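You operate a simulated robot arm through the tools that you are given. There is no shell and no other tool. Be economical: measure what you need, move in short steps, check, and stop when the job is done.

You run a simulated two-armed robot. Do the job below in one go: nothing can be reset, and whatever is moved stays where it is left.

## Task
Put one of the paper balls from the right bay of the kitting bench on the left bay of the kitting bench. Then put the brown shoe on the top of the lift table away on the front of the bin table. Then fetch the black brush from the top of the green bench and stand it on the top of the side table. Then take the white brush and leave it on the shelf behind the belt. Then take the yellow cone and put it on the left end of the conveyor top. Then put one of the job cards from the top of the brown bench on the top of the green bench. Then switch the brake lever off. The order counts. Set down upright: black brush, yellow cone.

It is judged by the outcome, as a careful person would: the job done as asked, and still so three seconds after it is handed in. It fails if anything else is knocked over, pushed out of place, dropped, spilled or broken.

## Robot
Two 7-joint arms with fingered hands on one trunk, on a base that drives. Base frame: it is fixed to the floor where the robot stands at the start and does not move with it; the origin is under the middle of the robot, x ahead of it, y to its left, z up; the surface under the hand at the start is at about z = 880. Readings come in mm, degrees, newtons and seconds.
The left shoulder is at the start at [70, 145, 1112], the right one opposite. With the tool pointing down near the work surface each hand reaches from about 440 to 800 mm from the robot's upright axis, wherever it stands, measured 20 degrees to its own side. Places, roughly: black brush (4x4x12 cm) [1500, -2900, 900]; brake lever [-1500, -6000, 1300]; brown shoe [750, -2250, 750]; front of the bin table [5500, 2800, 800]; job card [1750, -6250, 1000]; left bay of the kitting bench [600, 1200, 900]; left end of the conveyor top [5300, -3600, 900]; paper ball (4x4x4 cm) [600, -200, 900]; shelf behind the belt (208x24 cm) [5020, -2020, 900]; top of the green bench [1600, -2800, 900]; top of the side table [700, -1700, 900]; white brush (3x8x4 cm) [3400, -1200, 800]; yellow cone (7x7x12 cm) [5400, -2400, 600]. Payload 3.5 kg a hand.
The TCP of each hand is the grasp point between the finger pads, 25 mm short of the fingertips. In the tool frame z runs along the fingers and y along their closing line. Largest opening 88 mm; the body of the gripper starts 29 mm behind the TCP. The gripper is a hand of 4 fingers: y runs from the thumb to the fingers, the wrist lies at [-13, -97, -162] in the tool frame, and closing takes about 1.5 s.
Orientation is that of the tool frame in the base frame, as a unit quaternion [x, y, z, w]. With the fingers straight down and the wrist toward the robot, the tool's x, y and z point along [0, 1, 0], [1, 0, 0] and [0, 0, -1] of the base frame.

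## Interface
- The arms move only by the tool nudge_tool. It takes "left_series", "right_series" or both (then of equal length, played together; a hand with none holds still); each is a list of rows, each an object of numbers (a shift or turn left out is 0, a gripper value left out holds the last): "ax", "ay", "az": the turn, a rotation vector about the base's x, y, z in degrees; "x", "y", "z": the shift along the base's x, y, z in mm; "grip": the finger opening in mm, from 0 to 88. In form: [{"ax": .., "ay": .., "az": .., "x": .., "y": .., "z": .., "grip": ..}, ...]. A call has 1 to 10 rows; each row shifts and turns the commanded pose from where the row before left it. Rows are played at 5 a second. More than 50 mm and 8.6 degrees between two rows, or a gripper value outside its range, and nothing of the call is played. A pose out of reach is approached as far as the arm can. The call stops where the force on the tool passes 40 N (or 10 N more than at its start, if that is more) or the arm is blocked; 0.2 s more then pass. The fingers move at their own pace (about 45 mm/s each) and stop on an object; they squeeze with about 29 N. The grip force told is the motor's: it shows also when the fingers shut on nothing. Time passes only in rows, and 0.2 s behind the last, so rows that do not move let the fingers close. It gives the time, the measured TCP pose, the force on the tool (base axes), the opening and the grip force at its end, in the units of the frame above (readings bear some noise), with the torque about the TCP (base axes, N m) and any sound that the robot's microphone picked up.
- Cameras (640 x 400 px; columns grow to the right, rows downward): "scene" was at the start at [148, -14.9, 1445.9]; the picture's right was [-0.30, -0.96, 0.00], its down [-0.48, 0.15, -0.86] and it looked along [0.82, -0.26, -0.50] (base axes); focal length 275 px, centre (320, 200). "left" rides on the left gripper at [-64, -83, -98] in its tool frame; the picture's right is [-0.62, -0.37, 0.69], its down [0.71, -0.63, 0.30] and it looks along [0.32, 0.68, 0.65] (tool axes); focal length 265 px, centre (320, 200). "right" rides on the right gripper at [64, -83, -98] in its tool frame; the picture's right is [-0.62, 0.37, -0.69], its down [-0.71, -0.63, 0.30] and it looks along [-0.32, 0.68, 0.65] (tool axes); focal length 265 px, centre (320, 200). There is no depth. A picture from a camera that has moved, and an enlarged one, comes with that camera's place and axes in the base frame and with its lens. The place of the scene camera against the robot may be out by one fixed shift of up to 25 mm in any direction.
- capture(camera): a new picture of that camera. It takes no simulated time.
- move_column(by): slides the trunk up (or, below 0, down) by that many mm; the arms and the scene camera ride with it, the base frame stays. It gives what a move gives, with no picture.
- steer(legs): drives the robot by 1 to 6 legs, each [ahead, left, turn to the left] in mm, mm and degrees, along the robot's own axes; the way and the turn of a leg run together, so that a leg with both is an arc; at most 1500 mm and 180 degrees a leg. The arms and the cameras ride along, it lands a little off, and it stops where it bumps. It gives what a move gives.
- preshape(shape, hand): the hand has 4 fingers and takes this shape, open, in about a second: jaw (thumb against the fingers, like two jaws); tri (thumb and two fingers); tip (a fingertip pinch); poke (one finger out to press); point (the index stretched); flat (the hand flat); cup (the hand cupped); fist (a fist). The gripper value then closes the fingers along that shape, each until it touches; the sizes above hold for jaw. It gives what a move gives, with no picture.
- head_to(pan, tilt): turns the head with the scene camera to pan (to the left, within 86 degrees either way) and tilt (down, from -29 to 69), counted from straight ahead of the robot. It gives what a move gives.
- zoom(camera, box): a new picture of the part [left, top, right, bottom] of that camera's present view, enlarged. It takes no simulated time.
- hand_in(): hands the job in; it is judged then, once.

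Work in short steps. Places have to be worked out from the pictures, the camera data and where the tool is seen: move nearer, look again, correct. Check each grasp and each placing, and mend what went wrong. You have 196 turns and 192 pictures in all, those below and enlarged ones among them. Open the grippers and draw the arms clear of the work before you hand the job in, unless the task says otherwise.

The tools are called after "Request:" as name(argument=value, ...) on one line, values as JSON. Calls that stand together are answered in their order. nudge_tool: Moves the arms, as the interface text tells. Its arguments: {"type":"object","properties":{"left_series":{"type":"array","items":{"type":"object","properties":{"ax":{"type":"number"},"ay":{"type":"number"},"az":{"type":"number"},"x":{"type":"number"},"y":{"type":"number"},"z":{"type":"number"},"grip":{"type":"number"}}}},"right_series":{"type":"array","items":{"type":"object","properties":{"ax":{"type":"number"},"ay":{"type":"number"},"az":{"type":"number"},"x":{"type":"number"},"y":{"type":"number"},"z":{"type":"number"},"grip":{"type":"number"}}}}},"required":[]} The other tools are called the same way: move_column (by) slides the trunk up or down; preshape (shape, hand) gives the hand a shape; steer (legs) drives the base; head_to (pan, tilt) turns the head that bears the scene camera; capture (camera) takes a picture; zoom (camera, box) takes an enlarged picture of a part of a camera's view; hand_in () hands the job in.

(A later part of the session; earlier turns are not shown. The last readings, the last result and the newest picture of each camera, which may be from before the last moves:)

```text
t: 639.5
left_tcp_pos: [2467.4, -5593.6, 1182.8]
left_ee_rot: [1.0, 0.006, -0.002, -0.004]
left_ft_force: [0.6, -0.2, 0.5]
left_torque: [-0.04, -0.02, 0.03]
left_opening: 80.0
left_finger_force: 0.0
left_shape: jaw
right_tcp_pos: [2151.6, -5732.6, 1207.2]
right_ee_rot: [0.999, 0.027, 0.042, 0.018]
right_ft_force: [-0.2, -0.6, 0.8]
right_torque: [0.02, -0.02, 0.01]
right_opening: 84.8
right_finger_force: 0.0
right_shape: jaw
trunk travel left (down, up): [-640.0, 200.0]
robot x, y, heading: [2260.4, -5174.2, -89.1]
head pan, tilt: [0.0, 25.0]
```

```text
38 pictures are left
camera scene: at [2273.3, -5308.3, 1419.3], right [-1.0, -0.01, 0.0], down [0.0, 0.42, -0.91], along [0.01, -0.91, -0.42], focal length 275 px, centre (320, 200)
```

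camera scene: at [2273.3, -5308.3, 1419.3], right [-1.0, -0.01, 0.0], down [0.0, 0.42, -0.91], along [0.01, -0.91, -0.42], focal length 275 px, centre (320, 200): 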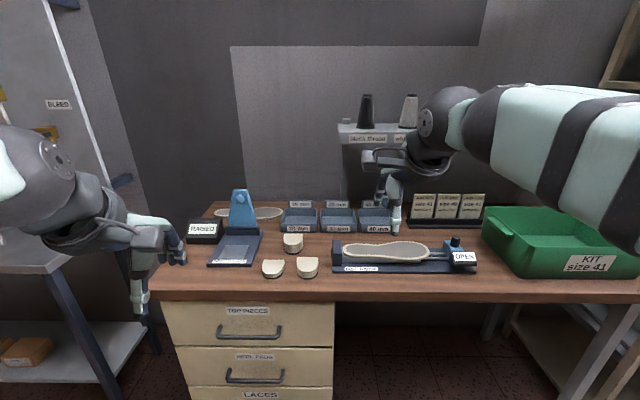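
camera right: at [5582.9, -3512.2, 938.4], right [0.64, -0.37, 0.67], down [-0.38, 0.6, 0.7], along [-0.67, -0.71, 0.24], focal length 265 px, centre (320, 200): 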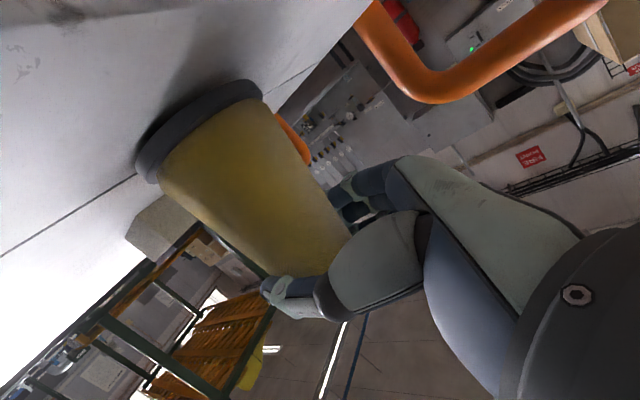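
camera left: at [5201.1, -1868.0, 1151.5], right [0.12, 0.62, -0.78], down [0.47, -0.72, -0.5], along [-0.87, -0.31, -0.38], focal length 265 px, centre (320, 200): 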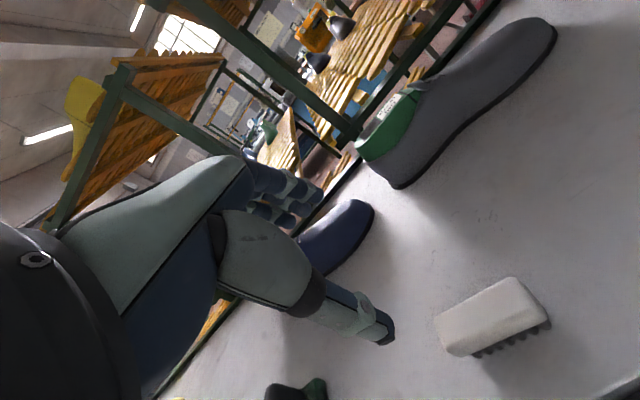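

The job cards stand in a rack at the back right. I zoom in on them.

Request:
zoom(camera="scene", box=[390, 170, 510, 245])

```text
5.33 times, centred on (450, 208) of scene
camera zoom: at [2273.3, -5308.3, 1419.3], right [-1.0, -0.01, 0.0], down [0.0, 0.42, -0.91], along [0.01, -0.91, -0.42], focal length 1464 px, centre (-373, 160)
```

zoom: 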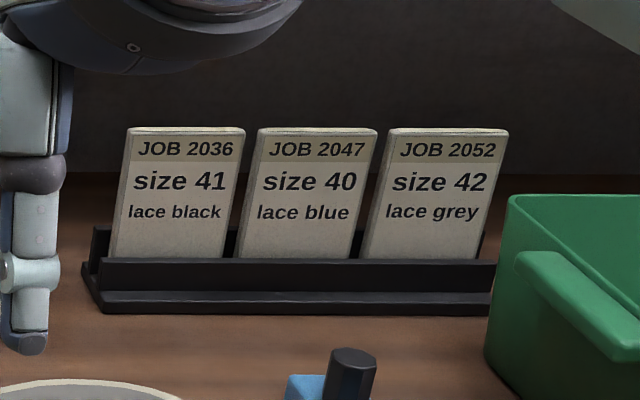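

The left card (JOB 2036) is near [1897,-6240], top at z≈1020. To reach it without crowding the bench I turn the robot 24° left so the right shoulder comes forward, and straighten the hand.

Request:
steer(legs=[[0, -230, 0], [60, 0, 24]])

Request:
nudge_tool(right_series=[{"ax": 1.9, "ay": 4.8, "az": -5, "x": -40}, {"az": -8, "x": -40, "y": -10}, {"az": -8, "x": -40, "y": -10}, {"az": -6, "x": -40, "y": -10}, {"x": -40, "y": -10}, {"x": -40}, {"x": -25}])

Request:
head_to(pan=-30, tilt=28)

Request:
capture(camera="right")

```text
t: 642.5
left_tcp_pos: [2400.2, -5533.4, 1184.5]
left_ee_rot: [0.977, 0.211, -0.004, -0.004]
left_ft_force: [-0.3, 0.4, 0.6]
left_torque: [0.02, 0.0, 0.01]
left_opening: 79.9
left_finger_force: 0.1
left_shape: jaw
right_tcp_pos: [2167.0, -5790.0, 1206.5]
right_ee_rot: [0.971, 0.234, 0.045, 0.008]
right_ft_force: [-0.3, -0.5, 0.2]
right_torque: [0.02, -0.02, 0.01]
right_opening: 84.7
right_finger_force: 0.0
right_shape: jaw
trunk travel left (down, up): [-640.0, 200.0]
robot x, y, heading: [2036.9, -5242.0, -65.2]
head pan, tilt: [0.0, 25.0]
```

```text
t: 644.1
left_tcp_pos: [2398.3, -5533.3, 1183.7]
left_ee_rot: [0.977, 0.212, -0.003, -0.003]
left_ft_force: [0.8, 0.2, -0.2]
left_torque: [-0.01, 0.0, -0.01]
left_opening: 80.1
left_finger_force: 0.1
left_shape: jaw
right_tcp_pos: [1902.3, -5830.8, 1204.7]
right_ee_rot: [1.0, 0.001, 0.009, -0.014]
right_ft_force: [0.4, 0.4, -1.3]
right_torque: [-0.01, 0.04, -0.03]
right_opening: 84.9
right_finger_force: 0.1
right_shape: jaw
trunk travel left (down, up): [-640.0, 200.0]
robot x, y, heading: [2037.9, -5236.6, -65.3]
head pan, tilt: [0.0, 25.0]
```

```text
t: 645.0
left_tcp_pos: [2399.2, -5533.2, 1183.0]
left_ee_rot: [0.977, 0.213, -0.003, -0.004]
left_ft_force: [-0.4, 0.4, 0.0]
left_torque: [0.02, -0.03, 0.01]
left_opening: 80.1
left_finger_force: 0.1
left_shape: jaw
right_tcp_pos: [1903.7, -5829.9, 1206.0]
right_ee_rot: [1.0, 0.0, 0.009, -0.013]
right_ft_force: [-0.1, 0.7, 0.4]
right_torque: [0.01, 0.01, 0.04]
right_opening: 84.6
right_finger_force: 0.1
right_shape: jaw
trunk travel left (down, up): [-640.0, 200.0]
robot x, y, heading: [2044.3, -5237.2, -65.6]
head pan, tilt: [-30.0, 28.0]
```

```text
36 pictures are left
camera right: at [1965.3, -5750.8, 1308.5], right [-0.63, -0.39, 0.67], down [-0.71, 0.64, -0.3], along [-0.31, -0.67, -0.68], focal length 265 px, centre (320, 200)
```

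right: 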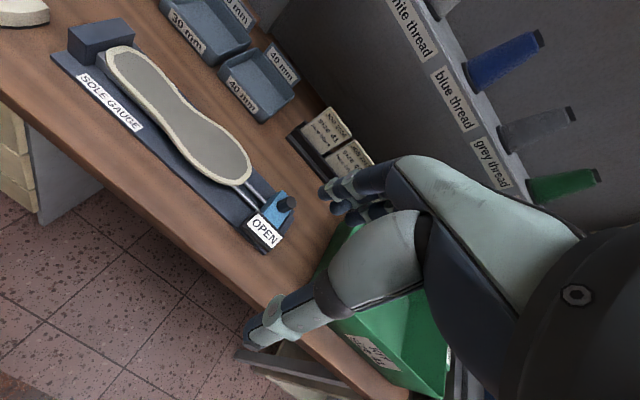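

Wrist camera agrees: left card top near [1888,-6238,1015]. I lower the hand to z≈1095 (below the thread shelf, above the cards) and drive 215 mm toward the bench.

Request:
nudge_tool(right_series=[{"z": -40, "x": -5}, {"z": -40, "x": -5}, {"z": -28, "x": -3}])

Request:
steer(legs=[[196, -89, 0.5]])

Request:
capture(camera="right")

Request:
capture(camera="scene")

```text
t: 645.8
left_tcp_pos: [2398.7, -5533.4, 1182.9]
left_ee_rot: [0.977, 0.212, -0.003, -0.002]
left_ft_force: [-0.7, -0.3, 0.3]
left_torque: [-0.01, 0.01, -0.01]
left_opening: 80.3
left_finger_force: 0.1
left_shape: jaw
right_tcp_pos: [1890.3, -5830.7, 1097.8]
right_ee_rot: [1.0, 0.0, 0.01, -0.014]
right_ft_force: [0.0, 0.2, -0.8]
right_torque: [0.0, 0.0, 0.04]
right_opening: 84.7
right_finger_force: 0.1
right_shape: jaw
trunk travel left (down, up): [-640.0, 200.0]
robot x, y, heading: [2037.8, -5238.6, -65.2]
head pan, tilt: [-30.0, 28.0]
```

```text
t: 647.5
left_tcp_pos: [2403.9, -5742.6, 1183.7]
left_ee_rot: [0.976, 0.216, -0.003, -0.002]
left_ft_force: [0.9, -0.1, -0.9]
left_torque: [-0.02, 0.02, -0.01]
left_opening: 79.7
left_finger_force: 0.1
left_shape: jaw
right_tcp_pos: [1896.7, -6045.4, 1097.7]
right_ee_rot: [1.0, 0.006, 0.01, -0.013]
right_ft_force: [-0.3, -0.3, -0.1]
right_torque: [-0.04, 0.02, 0.01]
right_opening: 85.1
right_finger_force: 0.0
right_shape: jaw
trunk travel left (down, up): [-640.0, 200.0]
robot x, y, heading: [2044.3, -5453.3, -64.6]
head pan, tilt: [-30.0, 28.0]
```

```text
35 pictures are left
camera right: at [1958.5, -5964.4, 1200.9], right [-0.63, -0.39, 0.67], down [-0.72, 0.63, -0.3], along [-0.3, -0.67, -0.68], focal length 265 px, centre (320, 200)
```

right: 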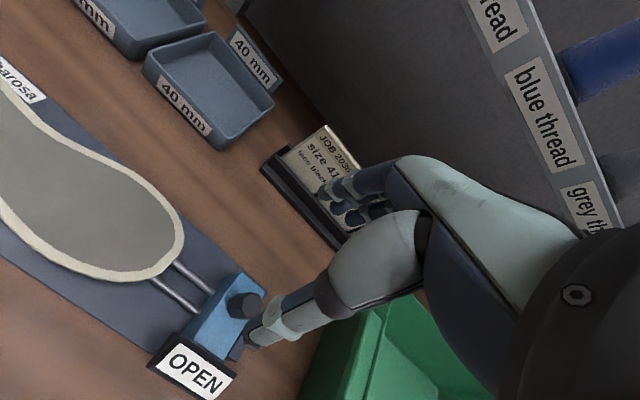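

```text
34 pictures are left
camera scene: at [2068.0, -5575.8, 1414.7], right [-1.0, 0.08, 0.0], down [0.04, 0.47, -0.88], along [-0.07, -0.88, -0.47], focal length 275 px, centre (320, 200)
```

scene: 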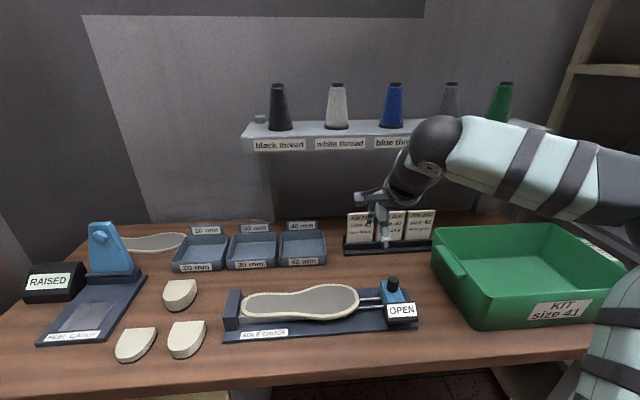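

I move the hand over the left card and check before descending.

Request:
nudge_tool(right_series=[{"y": -45, "x": -3}, {"y": -45, "x": -3}, {"y": -45}, {"y": -45}, {"y": -12}, {"z": -25}, {}])

Request:
capture(camera="right")

Request:
zoom(camera="scene", box=[320, 130, 480, 270])

```text
t: 649.1
left_tcp_pos: [2403.5, -5743.3, 1184.6]
left_ee_rot: [0.976, 0.217, -0.003, -0.003]
left_ft_force: [-0.4, 0.1, 0.0]
left_torque: [0.0, 0.01, -0.05]
left_opening: 80.1
left_finger_force: 0.1
left_shape: jaw
right_tcp_pos: [1892.0, -6239.0, 1072.2]
right_ee_rot: [1.0, 0.006, 0.009, -0.014]
right_ft_force: [-0.3, 0.4, -0.1]
right_torque: [-0.01, -0.03, -0.02]
right_opening: 84.6
right_finger_force: 0.0
right_shape: jaw
trunk travel left (down, up): [-640.0, 200.0]
robot x, y, heading: [2042.8, -5455.3, -64.8]
head pan, tilt: [-30.0, 28.0]
```

```text
33 pictures are left
camera right: at [1953.1, -6157.7, 1174.6], right [-0.63, -0.4, 0.67], down [-0.72, 0.63, -0.3], along [-0.3, -0.67, -0.68], focal length 265 px, centre (320, 200)
```

right: 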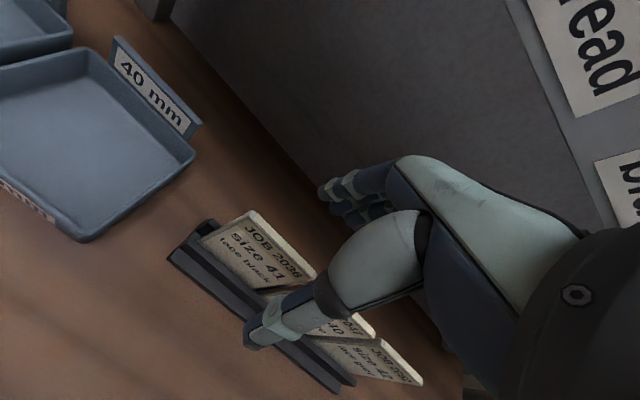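

```text
2.86 times, centred on (400, 200) of scene
camera zoom: at [2068.5, -5577.2, 1414.5], right [-1.0, 0.08, 0.0], down [0.04, 0.47, -0.88], along [-0.07, -0.88, -0.47], focal length 785 px, centre (91, 200)
```

zoom: 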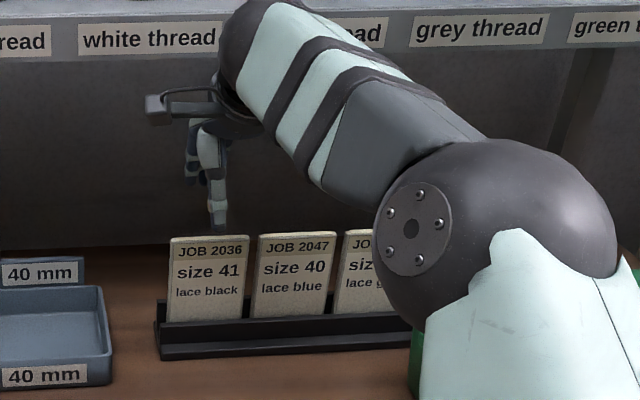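

Refined: card top at about [1889,-6254]. I shift -13 mm in y, descend to z≈1003 and close.

Request:
nudge_tool(right_series=[{"y": -13, "x": -2, "grip": 70}, {"z": -25}, {"z": -25}, {"z": -19}, {}])

Request:
capture(camera="right")

```text
t: 650.3
left_tcp_pos: [2403.6, -5744.1, 1184.4]
left_ee_rot: [0.976, 0.217, -0.003, -0.002]
left_ft_force: [0.7, 0.3, -0.3]
left_torque: [0.01, 0.02, 0.0]
left_opening: 80.0
left_finger_force: 0.1
left_shape: jaw
right_tcp_pos: [1889.2, -6249.6, 1004.7]
right_ee_rot: [1.0, 0.006, 0.01, -0.012]
right_ft_force: [0.4, 0.1, -0.4]
right_torque: [0.03, 0.01, 0.0]
right_opening: 70.2
right_finger_force: 0.1
right_shape: jaw
trunk travel left (down, up): [-640.0, 200.0]
robot x, y, heading: [2042.0, -5455.7, -65.0]
head pan, tilt: [-30.0, 28.0]
```

```text
31 pictures are left
camera right: at [1950.0, -6169.5, 1106.6], right [-0.63, -0.39, 0.67], down [-0.72, 0.63, -0.3], along [-0.3, -0.67, -0.68], focal length 265 px, centre (320, 200)
```

right: 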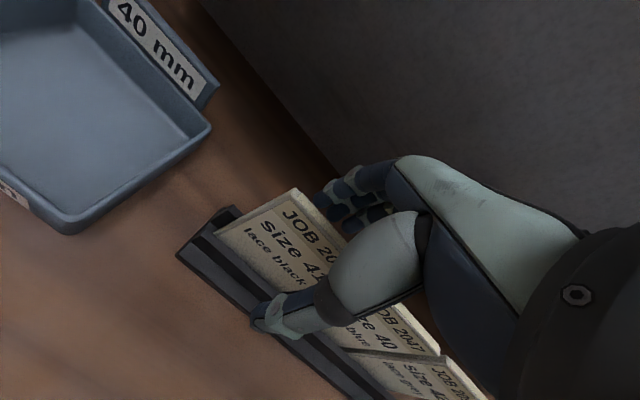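

The card is between thumb and fingers; card 1 spans x≈1862–1926, so I shift 5 mm and close.

Request:
nudge_tool(right_series=[{"x": 5}, {"grip": 45}, {"grip": 20}, {"grip": 0}, {}, {}, {}, {}])

Request:
nudge_tool(right_series=[{"z": 10}, {"z": 20}, {"z": 25}, {"z": 30}, {}])

Request:
capture(camera="right")

```text
t: 652.1
left_tcp_pos: [2404.4, -5743.9, 1182.9]
left_ee_rot: [0.976, 0.217, -0.003, -0.003]
left_ft_force: [0.9, 0.3, 0.1]
left_torque: [-0.01, 0.04, -0.01]
left_opening: 79.9
left_finger_force: 0.0
left_shape: jaw
right_tcp_pos: [1893.5, -6251.0, 1004.6]
right_ee_rot: [1.0, 0.006, 0.01, -0.014]
right_ft_force: [0.5, -1.4, 0.2]
right_torque: [-0.09, -0.01, 0.07]
right_opening: 2.4
right_finger_force: 29.0
right_shape: jaw
trunk travel left (down, up): [-640.0, 200.0]
robot x, y, heading: [2041.2, -5451.9, -64.7]
head pan, tilt: [-30.0, 28.0]
```

```text
t: 653.3
left_tcp_pos: [2404.1, -5743.7, 1183.9]
left_ee_rot: [0.976, 0.218, -0.003, -0.003]
left_ft_force: [0.3, 0.3, 0.3]
left_torque: [-0.03, -0.02, -0.01]
left_opening: 80.1
left_finger_force: 0.0
left_shape: jaw
right_tcp_pos: [1893.7, -6250.6, 1088.2]
right_ee_rot: [1.0, 0.006, 0.009, -0.014]
right_ft_force: [-0.1, -0.3, 0.3]
right_torque: [-0.01, 0.01, -0.03]
right_opening: 2.6
right_finger_force: 29.2
right_shape: jaw
trunk travel left (down, up): [-640.0, 200.0]
robot x, y, heading: [2040.8, -5450.4, -64.9]
head pan, tilt: [-30.0, 28.0]
```

```text
30 pictures are left
camera right: at [1955.2, -6170.1, 1191.2], right [-0.63, -0.39, 0.67], down [-0.72, 0.63, -0.3], along [-0.3, -0.67, -0.68], focal length 265 px, centre (320, 200)
```

right: 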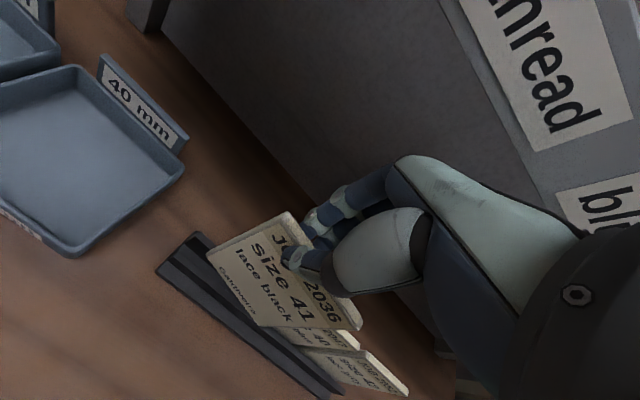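

Card JOB 2036 is in hand, the others undisturbed. I draw it toward the robot, lift, back off, and drive round to the back of the green bench.

Request:
nudge_tool(right_series=[{"y": 20, "z": 10}, {"y": 45}, {"y": 45}, {"y": 45}, {"y": 30, "z": 35}, {"y": 10, "z": 40}, {"z": 30}])

Request:
steer(legs=[[-250, 0, 0], [0, 0, -115], [-500, 0, 0], [0, -1200, 0], [0, -1180, 0]])

Request:
head_to(pan=-5, tilt=38)

Request:
capture(camera="scene")

```text
t: 654.9
left_tcp_pos: [2402.4, -5743.0, 1183.3]
left_ee_rot: [0.976, 0.217, -0.003, -0.002]
left_ft_force: [-0.2, -0.3, -0.4]
left_torque: [-0.02, 0.01, 0.0]
left_opening: 79.8
left_finger_force: 0.1
left_shape: jaw
right_tcp_pos: [1893.2, -6055.7, 1205.4]
right_ee_rot: [1.0, 0.005, 0.01, -0.014]
right_ft_force: [-0.2, 0.3, 0.2]
right_torque: [-0.02, -0.02, -0.01]
right_opening: 2.0
right_finger_force: 29.0
right_shape: jaw
trunk travel left (down, up): [-640.0, 200.0]
robot x, y, heading: [2041.6, -5452.3, -64.9]
head pan, tilt: [-30.0, 28.0]
```

```text
t: 675.4
left_tcp_pos: [2078.7, -3052.7, 1184.4]
left_ee_rot: [-0.697, 0.717, 0.0, 0.004]
left_ft_force: [0.7, 0.5, -0.1]
left_torque: [-0.02, 0.04, -0.05]
left_opening: 80.1
left_finger_force: 0.1
left_shape: jaw
right_tcp_pos: [2029.0, -2456.8, 1206.0]
right_ee_rot: [-0.529, 0.848, -0.016, -0.002]
right_ft_force: [-0.1, -0.2, -1.2]
right_torque: [0.02, -0.02, -0.01]
right_opening: 2.0
right_finger_force: 29.4
right_shape: jaw
trunk travel left (down, up): [-640.0, 200.0]
robot x, y, heading: [2501.0, -2862.3, 178.4]
head pan, tilt: [-30.0, 28.0]
```

```text
t: 676.3
left_tcp_pos: [2077.2, -3052.3, 1185.2]
left_ee_rot: [-0.696, 0.718, -0.001, 0.004]
left_ft_force: [0.2, -0.2, -0.2]
left_torque: [0.02, 0.01, -0.01]
left_opening: 80.0
left_finger_force: 0.1
left_shape: jaw
right_tcp_pos: [2029.3, -2456.2, 1204.5]
right_ee_rot: [-0.529, 0.848, -0.016, 0.0]
right_ft_force: [0.4, -0.1, 0.0]
right_torque: [0.0, 0.02, -0.01]
right_opening: 1.9
right_finger_force: 29.1
right_shape: jaw
trunk travel left (down, up): [-640.0, 200.0]
robot x, y, heading: [2501.0, -2863.6, 178.4]
head pan, tilt: [-5.0, 38.0]
```

```text
29 pictures are left
camera scene: at [2375.9, -2838.0, 1399.1], right [0.12, 0.99, 0.0], down [0.61, -0.07, -0.79], along [-0.78, 0.09, -0.62], focal length 275 px, centre (320, 200)
```

scene: 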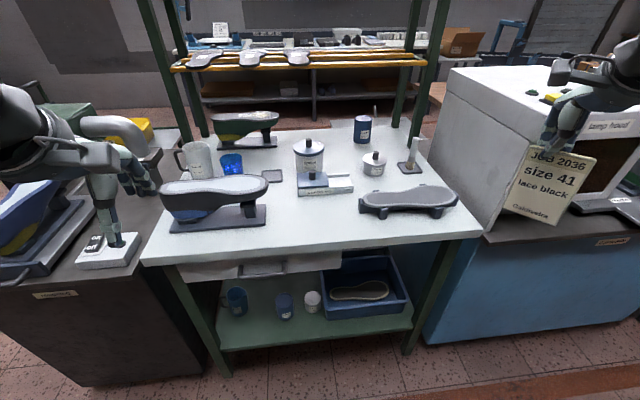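

The free patch on the green bench is around [1850,-2795]. I bring the hand there, square it to the bench and pitch it forward 45°.

Request:
nudge_tool(right_series=[{"y": -42, "az": 3.3}, {"y": -42, "az": 3.3}, {"y": -42, "az": 3.3}, {"y": -42, "az": 3.3}, {"y": -42, "az": 3.3}, {"y": -42, "az": 3.3}, {"y": -42, "az": 3.3}, {"y": -42, "az": 3.3}])

Request:
nudge_tool(right_series=[{"x": -28, "z": -20, "ay": 7.5}, {"x": -28, "z": -20, "ay": 7.5}, {"x": -28, "z": -20, "ay": 7.5}, {"x": -28, "z": -20, "ay": 7.5}, {"x": -28, "z": -20, "ay": 7.5}, {"x": -28, "z": -20, "ay": 7.5}, {"z": -30}, {}])

Request:
capture(camera="scene")

```text
t: 678.1
left_tcp_pos: [2077.5, -3052.9, 1184.4]
left_ee_rot: [-0.697, 0.717, 0.0, 0.004]
left_ft_force: [-0.7, 0.3, 0.1]
left_torque: [0.02, 0.01, -0.02]
left_opening: 80.1
left_finger_force: 0.0
left_shape: jaw
right_tcp_pos: [1992.4, -2775.9, 1223.6]
right_ee_rot: [0.707, -0.707, 0.023, 0.003]
right_ft_force: [0.4, -0.5, -0.3]
right_torque: [-0.02, 0.01, -0.04]
right_opening: 2.1
right_finger_force: 29.2
right_shape: jaw
right hand out of reach, approached as far as the arm can: row 4, 5, 6, 7, 8
trunk travel left (down, up): [-640.0, 200.0]
robot x, y, heading: [2499.0, -2862.6, 178.5]
head pan, tilt: [-5.0, 38.0]
```

```text
t: 679.9
left_tcp_pos: [2079.2, -3052.2, 1183.4]
left_ee_rot: [-0.697, 0.717, -0.001, 0.004]
left_ft_force: [0.5, -0.5, -0.6]
left_torque: [-0.03, 0.03, -0.02]
left_opening: 79.8
left_finger_force: 0.0
left_shape: jaw
right_tcp_pos: [1811.5, -2758.8, 1087.0]
right_ee_rot: [-0.642, 0.667, 0.249, -0.284]
right_ft_force: [0.4, -0.1, 0.0]
right_torque: [0.01, -0.03, 0.02]
right_opening: 2.1
right_finger_force: 28.9
right_shape: jaw
right hand out of reach, approached as far as the arm can: row 1
trunk travel left (down, up): [-640.0, 200.0]
robot x, y, heading: [2500.8, -2863.1, 178.6]
head pan, tilt: [-5.0, 38.0]
```

```text
28 pictures are left
camera scene: at [2376.5, -2838.4, 1399.1], right [0.11, 0.99, 0.0], down [0.61, -0.07, -0.79], along [-0.78, 0.09, -0.62], focal length 275 px, centre (320, 200)
```

scene: 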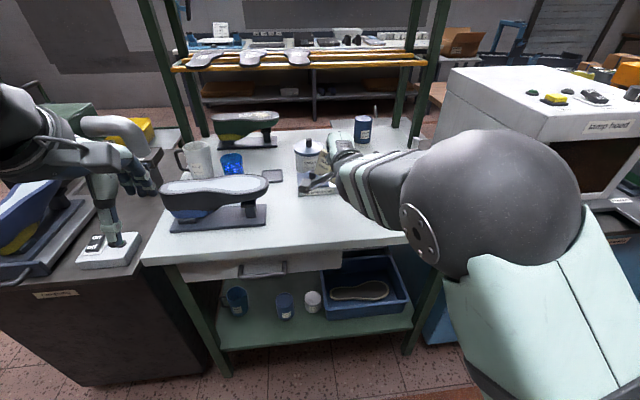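

I pull back 58 mm and shift so the card comes over the free patch, then lower.

Request:
nudge_tool(right_series=[{"x": 30, "y": -16}, {"x": 28, "y": -16}, {"z": -35}, {"z": -35}, {"z": -30}, {}])

Request:
capture(camera="right")

Request:
zoom(camera="scene", box=[220, 130, 420, 255])

```text
t: 681.3
left_tcp_pos: [2079.8, -3052.3, 1183.7]
left_ee_rot: [-0.696, 0.718, 0.0, 0.004]
left_ft_force: [-0.3, 0.3, 1.0]
left_torque: [-0.01, 0.0, 0.01]
left_opening: 80.1
left_finger_force: 0.1
left_shape: jaw
right_tcp_pos: [1870.0, -2793.3, 981.6]
right_ee_rot: [-0.642, 0.67, 0.248, -0.278]
right_ft_force: [1.5, -1.4, 6.6]
right_torque: [0.06, 0.23, 0.03]
right_opening: 2.4
right_finger_force: 28.6
right_shape: jaw
trunk travel left (down, up): [-640.0, 200.0]
robot x, y, heading: [2499.3, -2861.3, 178.4]
head pan, tilt: [-5.0, 38.0]
```

```text
27 pictures are left
camera right: at [1996.2, -2860.5, 999.3], right [0.23, 0.66, 0.72], down [0.26, 0.67, -0.69], along [-0.94, 0.34, -0.02], focal length 265 px, centre (320, 200)
```

right: 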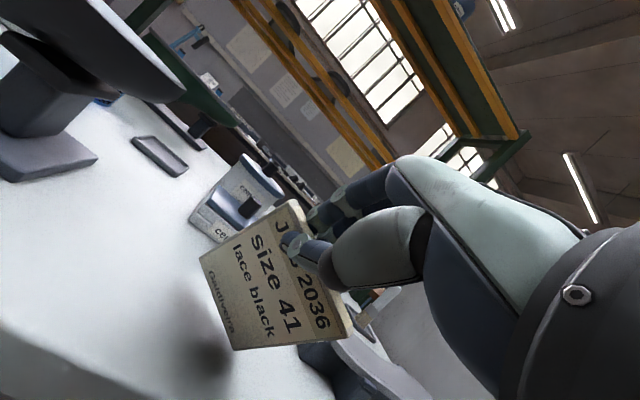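

```text
3.20 times, centred on (320, 192) of scene
camera zoom: at [2378.2, -2838.7, 1399.4], right [0.11, 0.99, 0.0], down [0.61, -0.07, -0.79], along [-0.78, 0.09, -0.61], focal length 879 px, centre (320, 224)
```

zoom: 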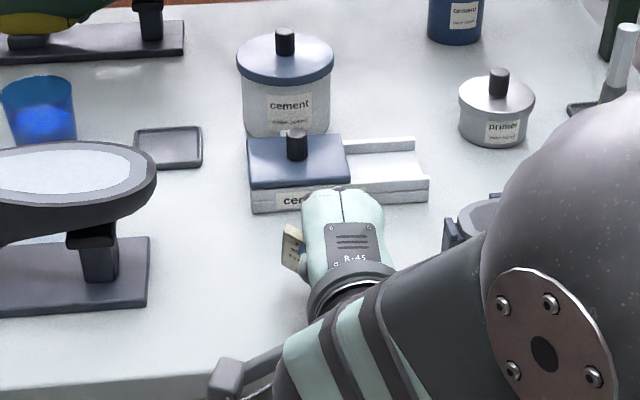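

The card's lower edge touches the bench (contact ~50 mm ahead). I move it 25 mm further from the edge, touch again lightly, and release.

Request:
nudge_tool(right_series=[{"z": 8}, {"x": -13}, {"x": -13}, {"z": -5}, {}])

Request:
nudge_tool(right_series=[{"grip": 8}, {"grip": 16}, {"grip": 26}, {"grip": 40}, {"grip": 55}, {"x": 10, "z": 10}, {"x": 15, "z": 15}, {"x": 20, "z": 20}, {"x": 25, "z": 25}, {"x": 25, "z": 25}])

Request:
capture(camera="right")

Request:
zoom(camera="scene", box=[220, 130, 420, 255])

```text
t: 682.5
left_tcp_pos: [2078.3, -3053.2, 1184.0]
left_ee_rot: [-0.696, 0.718, 0.0, 0.003]
left_ft_force: [0.4, 0.2, -0.1]
left_torque: [0.0, 0.01, 0.01]
left_opening: 79.8
left_finger_force: 0.1
left_shape: jaw
right_tcp_pos: [1848.4, -2809.4, 976.5]
right_ee_rot: [0.661, -0.652, -0.257, 0.267]
right_ft_force: [0.6, 0.0, 3.9]
right_torque: [0.18, 0.16, 0.0]
right_opening: 2.2
right_finger_force: 28.6
right_shape: jaw
trunk travel left (down, up): [-640.0, 200.0]
robot x, y, heading: [2500.1, -2861.9, 178.2]
head pan, tilt: [-5.0, 38.0]
```

```text
t: 684.7
left_tcp_pos: [2079.6, -3052.5, 1183.6]
left_ee_rot: [-0.697, 0.717, 0.0, 0.004]
left_ft_force: [0.0, -0.1, 0.6]
left_torque: [0.03, 0.02, 0.04]
left_opening: 80.0
left_finger_force: 0.1
left_shape: jaw
right_tcp_pos: [1944.4, -2811.4, 1074.0]
right_ee_rot: [0.661, -0.652, -0.257, 0.268]
right_ft_force: [0.8, 0.2, 0.8]
right_torque: [0.01, 0.01, 0.01]
right_opening: 54.4
right_finger_force: 0.1
right_shape: jaw
trunk travel left (down, up): [-640.0, 200.0]
robot x, y, heading: [2496.4, -2862.6, 178.6]
head pan, tilt: [-5.0, 38.0]
```

```text
25 pictures are left
camera right: at [2073.7, -2873.6, 1086.6], right [0.2, 0.63, 0.75], down [0.23, 0.71, -0.66], along [-0.95, 0.31, -0.01], focal length 265 px, centre (320, 200)
```

right: 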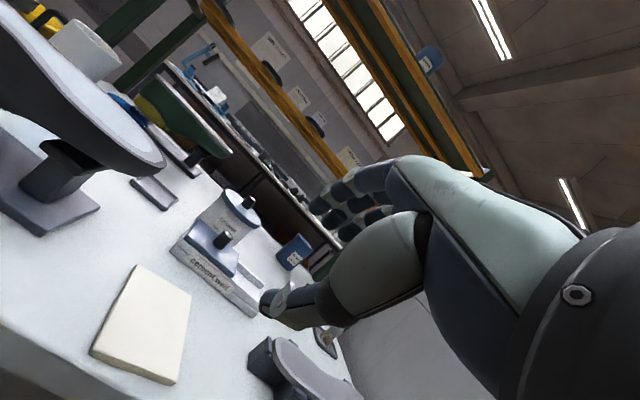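

```text
3.20 times, centred on (320, 192) of scene
camera zoom: at [2377.9, -2838.1, 1399.2], right [0.11, 0.99, 0.0], down [0.61, -0.07, -0.79], along [-0.78, 0.09, -0.61], focal length 879 px, centre (320, 224)
```

zoom: 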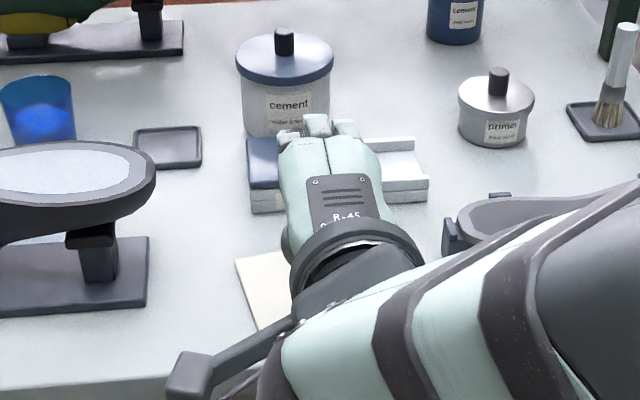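

The job card lies flat on the green bench. I level the hand, then drive toward the brake lever near [-1500,-6000].

Request:
nudge_tool(right_series=[{"x": 10, "z": 30, "ay": -7.5}, {"x": 10, "z": 30, "ay": -7.5}, {"z": 30, "ay": -7.5}, {"z": 20, "ay": -7.5}, {"z": 10, "ay": -7.5}, {"ay": -6}])

Request:
steer(legs=[[0, 1000, 1.5], [0, 950, 0], [1400, 0, 0], [1400, 0, 0]])

Request:
head_to(pan=50, tilt=12)

Request:
capture(camera="scene")

```text
t: 686.1
left_tcp_pos: [2076.6, -3051.9, 1183.2]
left_ee_rot: [-0.696, 0.718, 0.0, 0.005]
left_ft_force: [-0.1, 0.1, -1.1]
left_torque: [0.01, 0.01, -0.01]
left_opening: 79.9
left_finger_force: 0.1
left_shape: jaw
right_tcp_pos: [1963.2, -2810.2, 1189.5]
right_ee_rot: [0.71, -0.704, 0.008, 0.005]
right_ft_force: [-0.9, 0.1, 0.0]
right_torque: [0.02, 0.0, 0.02]
right_opening: 54.9
right_finger_force: 0.0
right_shape: jaw
trunk travel left (down, up): [-640.0, 200.0]
robot x, y, heading: [2504.7, -2860.2, 178.0]
head pan, tilt: [-5.0, 38.0]
```

```text
t: 708.8
left_tcp_pos: [-711.9, -4965.0, 1183.8]
left_ee_rot: [-0.703, 0.711, -0.001, 0.004]
left_ft_force: [0.1, 0.2, -0.1]
left_torque: [0.02, -0.02, -0.04]
left_opening: 79.6
left_finger_force: 0.1
left_shape: jaw
right_tcp_pos: [-831.6, -4725.1, 1189.6]
right_ee_rot: [0.715, -0.699, 0.007, 0.006]
right_ft_force: [-0.7, -0.2, 0.5]
right_torque: [0.0, -0.05, 0.0]
right_opening: 54.8
right_finger_force: 0.2
right_shape: jaw
trunk travel left (down, up): [-640.0, 200.0]
robot x, y, heading: [-292.1, -4762.9, 179.4]
head pan, tilt: [-5.0, 38.0]
```

```text
t: 710.1
left_tcp_pos: [-713.7, -4965.3, 1183.6]
left_ee_rot: [-0.703, 0.712, 0.0, 0.004]
left_ft_force: [0.1, -0.2, 1.4]
left_torque: [0.02, -0.04, -0.03]
left_opening: 80.0
left_finger_force: 0.1
left_shape: jaw
right_tcp_pos: [-831.9, -4724.9, 1190.5]
right_ee_rot: [0.715, -0.699, 0.007, 0.006]
right_ft_force: [0.6, -0.7, -0.6]
right_torque: [-0.03, 0.03, -0.02]
right_opening: 55.1
right_finger_force: 0.0
right_shape: jaw
trunk travel left (down, up): [-640.0, 200.0]
robot x, y, heading: [-291.8, -4767.4, 179.4]
head pan, tilt: [50.0, 12.0]
```

```text
23 pictures are left
camera scene: at [-393.5, -4824.8, 1440.5], right [-0.76, 0.65, 0.0], down [0.14, 0.16, -0.98], along [-0.64, -0.74, -0.21], focal length 275 px, centre (320, 200)
```

scene: 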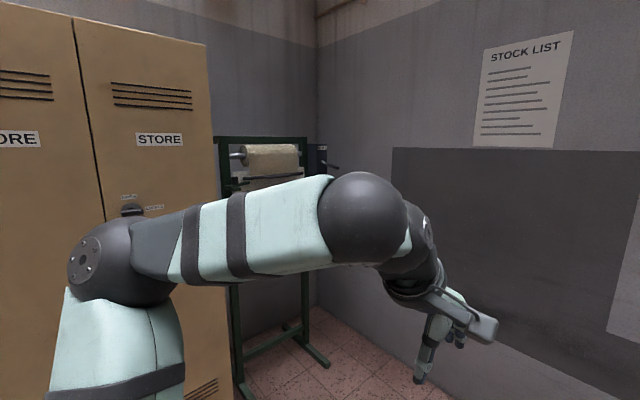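

There's a paper-roll stand in the corner, with something lever-like on its right side. I zoom.

Request:
zoom(camera="scene", box=[210, 120, 370, 220])

```text
4.00 times, centred on (290, 170) of scene
camera zoom: at [-393.5, -4824.8, 1440.5], right [-0.76, 0.65, 0.0], down [0.14, 0.16, -0.98], along [-0.64, -0.74, -0.21], focal length 1098 px, centre (440, 320)
```

zoom: 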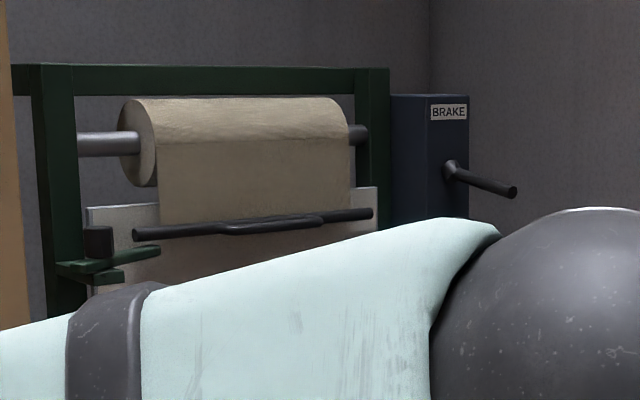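

The BRAKE box with its lever is on the right end of the stand, near [-1450,-6000,1330]. I turn to face it and come closer.

Request:
steer(legs=[[0, 0, 90.6], [0, -980, 0], [350, 0, 0]])

Request:
head_to(pan=-10, tilt=12)

Request:
capture(camera="scene")

```text
t: 720.9
left_tcp_pos: [-1096.8, -5517.3, 1184.6]
left_ee_rot: [1.0, -0.012, -0.002, -0.002]
left_ft_force: [0.1, -0.6, -0.1]
left_torque: [-0.02, 0.0, -0.02]
left_opening: 79.9
left_finger_force: 0.1
left_shape: jaw
right_tcp_pos: [-1338.9, -5632.7, 1190.6]
right_ee_rot: [1.0, 0.006, 0.011, -0.001]
right_ft_force: [0.0, 0.5, -0.2]
right_torque: [0.0, -0.02, 0.02]
right_opening: 54.5
right_finger_force: 0.1
right_shape: jaw
trunk travel left (down, up): [-640.0, 200.0]
robot x, y, heading: [-1289.7, -5098.8, -91.2]
head pan, tilt: [50.0, 12.0]
```

```text
t: 722.2
left_tcp_pos: [-1096.5, -5517.7, 1182.9]
left_ee_rot: [1.0, -0.011, -0.002, -0.003]
left_ft_force: [-0.7, 0.0, 0.1]
left_torque: [-0.01, 0.0, -0.01]
left_opening: 79.9
left_finger_force: 0.1
left_shape: jaw
right_tcp_pos: [-1338.5, -5633.5, 1191.6]
right_ee_rot: [1.0, 0.006, 0.009, 0.0]
right_ft_force: [0.4, 0.7, -0.7]
right_torque: [0.03, 0.04, 0.02]
right_opening: 54.7
right_finger_force: 0.0
right_shape: jaw
trunk travel left (down, up): [-640.0, 200.0]
robot x, y, heading: [-1288.6, -5089.5, -91.1]
head pan, tilt: [-10.0, 12.0]
```

```text
21 pictures are left
camera scene: at [-1298.3, -5226.0, 1440.5], right [-0.98, 0.19, 0.0], down [0.04, 0.2, -0.98], along [-0.19, -0.96, -0.21], focal length 275 px, centre (320, 200)
```

scene: 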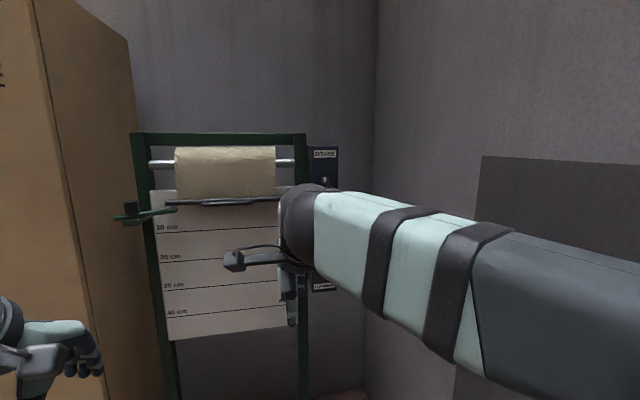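

The right arm hides the lever. I lower the right hand and zoom on the box.

Request:
nudge_tool(right_series=[{"z": -45}, {"z": -45}, {"z": -45}, {"z": -45}, {"z": -45}])

Request:
zoom(camera="scene", box=[270, 130, 390, 310])

```text
t: 723.4
left_tcp_pos: [-1097.4, -5518.4, 1182.8]
left_ee_rot: [1.0, -0.011, -0.004, -0.004]
left_ft_force: [0.2, 0.3, -0.1]
left_torque: [0.0, -0.04, -0.02]
left_opening: 80.1
left_finger_force: 0.1
left_shape: jaw
right_tcp_pos: [-1338.4, -5634.6, 964.1]
right_ee_rot: [1.0, 0.006, 0.011, -0.002]
right_ft_force: [-0.4, 0.6, -1.0]
right_torque: [-0.04, 0.02, 0.02]
right_opening: 54.8
right_finger_force: 0.1
right_shape: jaw
trunk travel left (down, up): [-640.0, 200.0]
robot x, y, heading: [-1288.9, -5095.0, -91.3]
head pan, tilt: [-10.0, 12.0]
```

```text
2.22 times, centred on (330, 220) of scene
camera zoom: at [-1298.1, -5227.3, 1440.4], right [-0.98, 0.2, 0.0], down [0.04, 0.21, -0.98], along [-0.19, -0.96, -0.21], focal length 610 px, centre (298, 156)
```

zoom: 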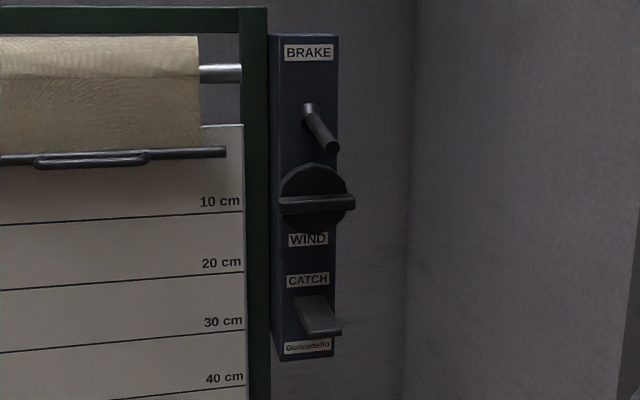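

Pivot is about [-1488,-6090,1320], lever tip about [-1496,-5962,1281]: it sticks out toward me, tilted ~17° down. I'll grip its tip with the hand pitched to horizontal (thumb below, fingers above) and swing it to the other position. First reorient the hand.

Request:
nudge_tool(right_series=[{"ax": -8.2, "x": -14, "z": 29}, {"ax": -8.2, "x": -14, "z": 29}, {"ax": -8.2, "x": -14, "z": 29}, {"ax": -8.2, "x": -14, "z": 29}, {"ax": -8.2, "x": -14, "z": 29}, {"ax": -8.2, "x": -14, "z": 29}])

Request:
nudge_tool(right_series=[{"ax": -8.2, "x": -14, "z": 29}, {"ax": -8.2, "x": -14, "z": 29}, {"ax": -8.2, "x": -14, "z": 29}, {"ax": -8.2, "x": -14, "z": 29}, {"ax": -8.2, "x": -14, "z": 29, "grip": 70}, {}])

Request:
steer(legs=[[120, 0, 1.2]])

Request:
capture(camera="right")

Request:
capture(camera="scene")

```text
t: 724.8
left_tcp_pos: [-1099.0, -5517.6, 1183.0]
left_ee_rot: [1.0, -0.011, -0.003, -0.003]
left_ft_force: [-0.3, -0.7, 0.6]
left_torque: [-0.01, 0.01, 0.04]
left_opening: 79.9
left_finger_force: 0.0
left_shape: jaw
right_tcp_pos: [-1424.2, -5631.7, 1139.8]
right_ee_rot: [0.909, 0.009, 0.006, 0.417]
right_ft_force: [0.7, 0.8, 0.5]
right_torque: [-0.04, 0.01, 0.01]
right_opening: 54.8
right_finger_force: 0.1
right_shape: jaw
trunk travel left (down, up): [-640.0, 200.0]
robot x, y, heading: [-1292.3, -5095.1, -90.8]
head pan, tilt: [-10.0, 12.0]
```

```text
t: 726.2
left_tcp_pos: [-1098.3, -5516.6, 1184.2]
left_ee_rot: [1.0, -0.011, -0.002, -0.003]
left_ft_force: [-0.3, -1.1, -0.2]
left_torque: [0.0, 0.0, 0.02]
left_opening: 80.1
left_finger_force: 0.0
left_shape: jaw
right_tcp_pos: [-1493.7, -5632.5, 1285.8]
right_ee_rot: [0.705, 0.011, 0.004, 0.709]
right_ft_force: [-0.3, 0.2, 0.3]
right_torque: [0.0, -0.01, 0.03]
right_opening: 69.8
right_finger_force: 0.1
right_shape: jaw
trunk travel left (down, up): [-640.0, 200.0]
robot x, y, heading: [-1293.2, -5098.1, -91.2]
head pan, tilt: [-10.0, 12.0]
```

```text
t: 727.4
left_tcp_pos: [-1089.8, -5629.5, 1184.0]
left_ee_rot: [1.0, -0.002, -0.003, -0.002]
left_ft_force: [-0.2, 0.1, 1.0]
left_torque: [0.02, -0.02, 0.01]
left_opening: 80.2
left_finger_force: 0.1
left_shape: jaw
right_tcp_pos: [-1483.7, -5752.7, 1285.7]
right_ee_rot: [0.705, 0.018, 0.01, 0.708]
right_ft_force: [-0.1, -0.4, -1.0]
right_torque: [0.02, -0.02, 0.03]
right_opening: 69.7
right_finger_force: 0.1
right_shape: jaw
trunk travel left (down, up): [-640.0, 200.0]
robot x, y, heading: [-1292.3, -5213.6, -89.8]
head pan, tilt: [-10.0, 12.0]
```

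```text
19 pictures are left
camera right: at [-1423.8, -5654.3, 1202.2], right [-0.64, 0.67, 0.37], down [-0.71, -0.34, -0.62], along [-0.29, -0.66, 0.69], focal length 265 px, centre (320, 200)
```

right: 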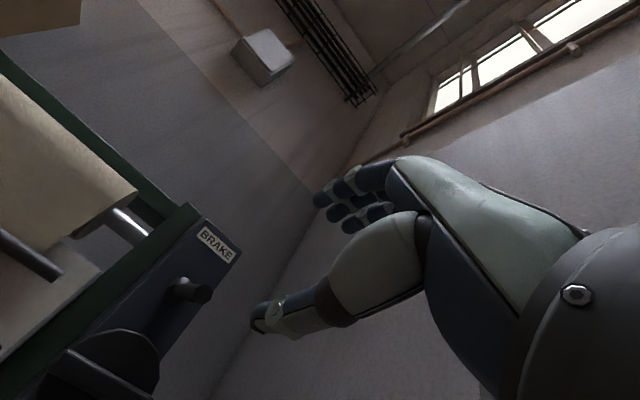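

```text
18 pictures are left
camera scene: at [-1297.1, -5342.4, 1440.7], right [-0.98, 0.17, 0.0], down [0.04, 0.2, -0.98], along [-0.17, -0.96, -0.21], focal length 275 px, centre (320, 200)
```

scene: 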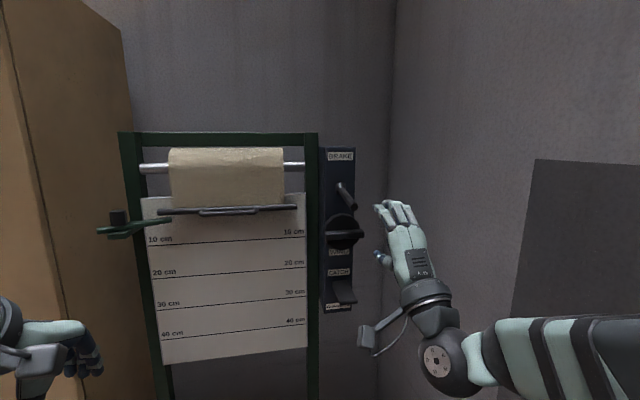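

Wrist view agrees: lever tip at [-1496,-5962,1289]. I drive 150 mm ahead and line up.

Request:
steer(legs=[[150, 0, 0]])

Request:
nudge_tool(right_series=[{"x": -10, "z": 4, "y": -12}, {}])

Request:
capture(camera="right")

Request:
zoom(camera="scene", box=[290, 110, 450, 290])

```text
t: 728.8
left_tcp_pos: [-1088.7, -5778.3, 1185.2]
left_ee_rot: [1.0, -0.001, -0.003, -0.002]
left_ft_force: [0.4, -0.1, 0.0]
left_torque: [0.01, -0.02, 0.0]
left_opening: 80.2
left_finger_force: 0.1
left_shape: jaw
right_tcp_pos: [-1481.6, -5903.5, 1286.3]
right_ee_rot: [0.705, 0.018, 0.011, 0.709]
right_ft_force: [0.6, -0.1, 0.2]
right_torque: [0.0, 0.02, -0.01]
right_opening: 69.6
right_finger_force: 0.0
right_shape: jaw
trunk travel left (down, up): [-640.0, 200.0]
robot x, y, heading: [-1295.7, -5365.5, -90.1]
head pan, tilt: [-10.0, 12.0]
```

```text
t: 729.4
left_tcp_pos: [-1089.9, -5779.8, 1182.7]
left_ee_rot: [1.0, -0.001, -0.005, -0.002]
left_ft_force: [0.5, -0.3, -1.1]
left_torque: [0.01, 0.02, 0.0]
left_opening: 80.0
left_finger_force: 0.0
left_shape: jaw
right_tcp_pos: [-1491.9, -5917.0, 1290.2]
right_ee_rot: [0.706, 0.018, 0.01, 0.708]
right_ft_force: [0.4, 0.1, 0.8]
right_torque: [-0.01, -0.02, 0.01]
right_opening: 70.0
right_finger_force: 0.1
right_shape: jaw
trunk travel left (down, up): [-640.0, 200.0]
robot x, y, heading: [-1292.2, -5361.2, -89.9]
head pan, tilt: [-10.0, 12.0]
```

```text
17 pictures are left
camera right: at [-1433.1, -5817.6, 1206.1], right [-0.64, 0.67, 0.37], down [-0.71, -0.34, -0.62], along [-0.29, -0.66, 0.69], focal length 265 px, centre (320, 200)
```

right: 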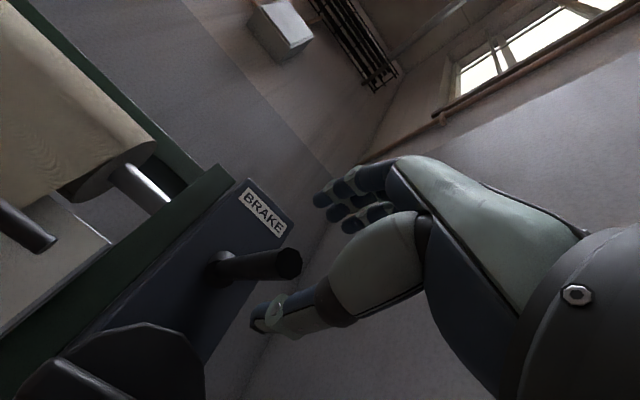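

```text
2.22 times, centred on (370, 200) of scene
camera zoom: at [-1296.3, -5493.6, 1440.5], right [-0.98, 0.17, 0.0], down [0.04, 0.2, -0.98], along [-0.17, -0.96, -0.21], focal length 610 px, centre (209, 200)
```

zoom: 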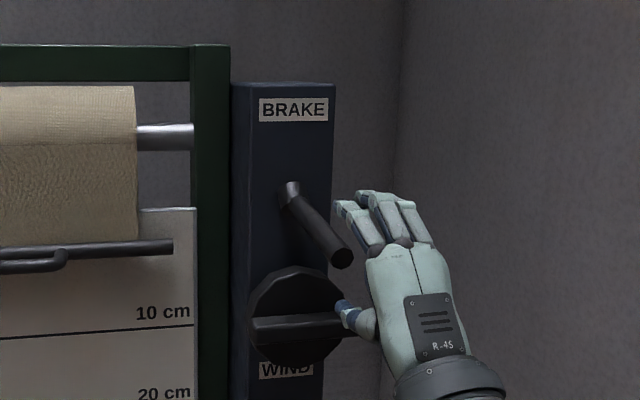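

Lever tip at [-1500,-5962,1293]. I advance so the jaws straddle it, close loosely to 34 mm, and lift to swing it up.

Request:
nudge_tool(right_series=[{"x": -8, "z": 2}, {"y": -20}, {"y": -20}, {"y": -18}, {"grip": 36}, {}, {}, {}])

Request:
capture(camera="right")

```text
t: 731.2
left_tcp_pos: [-1090.0, -5779.4, 1184.0]
left_ee_rot: [1.0, -0.001, -0.002, -0.003]
left_ft_force: [-0.3, -0.5, 0.2]
left_torque: [0.01, 0.02, 0.01]
left_opening: 80.0
left_finger_force: 0.0
left_shape: jaw
right_tcp_pos: [-1499.7, -5974.0, 1292.7]
right_ee_rot: [0.705, 0.019, 0.01, 0.708]
right_ft_force: [-0.4, 0.6, 0.6]
right_torque: [0.02, 0.08, 0.05]
right_opening: 36.3
right_finger_force: 0.1
right_shape: jaw
trunk travel left (down, up): [-640.0, 200.0]
robot x, y, heading: [-1293.8, -5366.0, -90.0]
head pan, tilt: [-10.0, 12.0]
```

```text
15 pictures are left
camera right: at [-1441.5, -5875.1, 1208.4], right [-0.64, 0.67, 0.37], down [-0.71, -0.34, -0.62], along [-0.29, -0.66, 0.69], focal length 265 px, centre (320, 200)
```

right: 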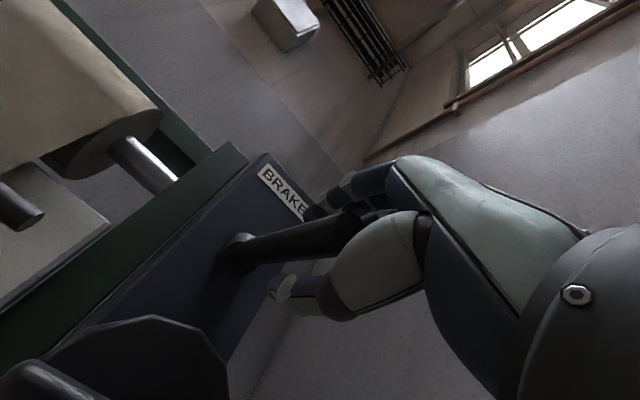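

The lever tip is in the jaws. I lift in small steps, watching the force.

Request:
nudge_tool(right_series=[{"z": 8}, {"z": 8}, {"z": 8}, {"z": 8}, {}])

Request:
zoom(camera="scene", box=[290, 110, 450, 290])

```text
t: 732.4
left_tcp_pos: [-1090.0, -5779.3, 1184.1]
left_ee_rot: [1.0, -0.001, -0.003, -0.004]
left_ft_force: [-0.3, -1.0, 0.0]
left_torque: [0.0, 0.02, 0.0]
left_opening: 79.9
left_finger_force: 0.0
left_shape: jaw
right_tcp_pos: [-1499.5, -5975.0, 1324.7]
right_ee_rot: [0.706, 0.019, 0.011, 0.708]
right_ft_force: [-0.6, 0.0, -0.9]
right_torque: [0.05, 0.03, -0.03]
right_opening: 37.9
right_finger_force: 0.0
right_shape: jaw
trunk travel left (down, up): [-640.0, 200.0]
robot x, y, heading: [-1293.7, -5367.8, -90.0]
head pan, tilt: [-10.0, 12.0]
```

```text
2.22 times, centred on (370, 200) of scene
camera zoom: at [-1296.8, -5493.6, 1440.5], right [-0.98, 0.17, 0.0], down [0.04, 0.2, -0.98], along [-0.17, -0.96, -0.21], focal length 610 px, centre (209, 200)
```

zoom: 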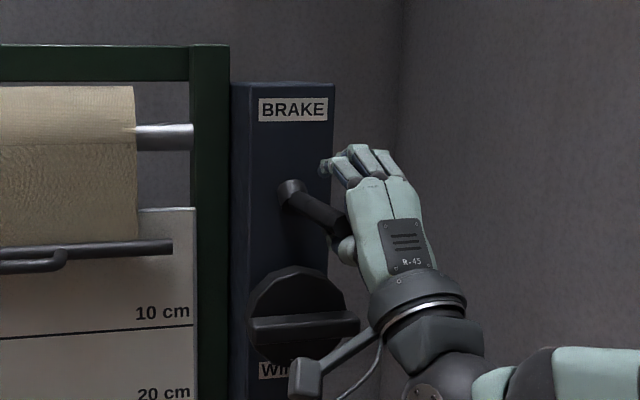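

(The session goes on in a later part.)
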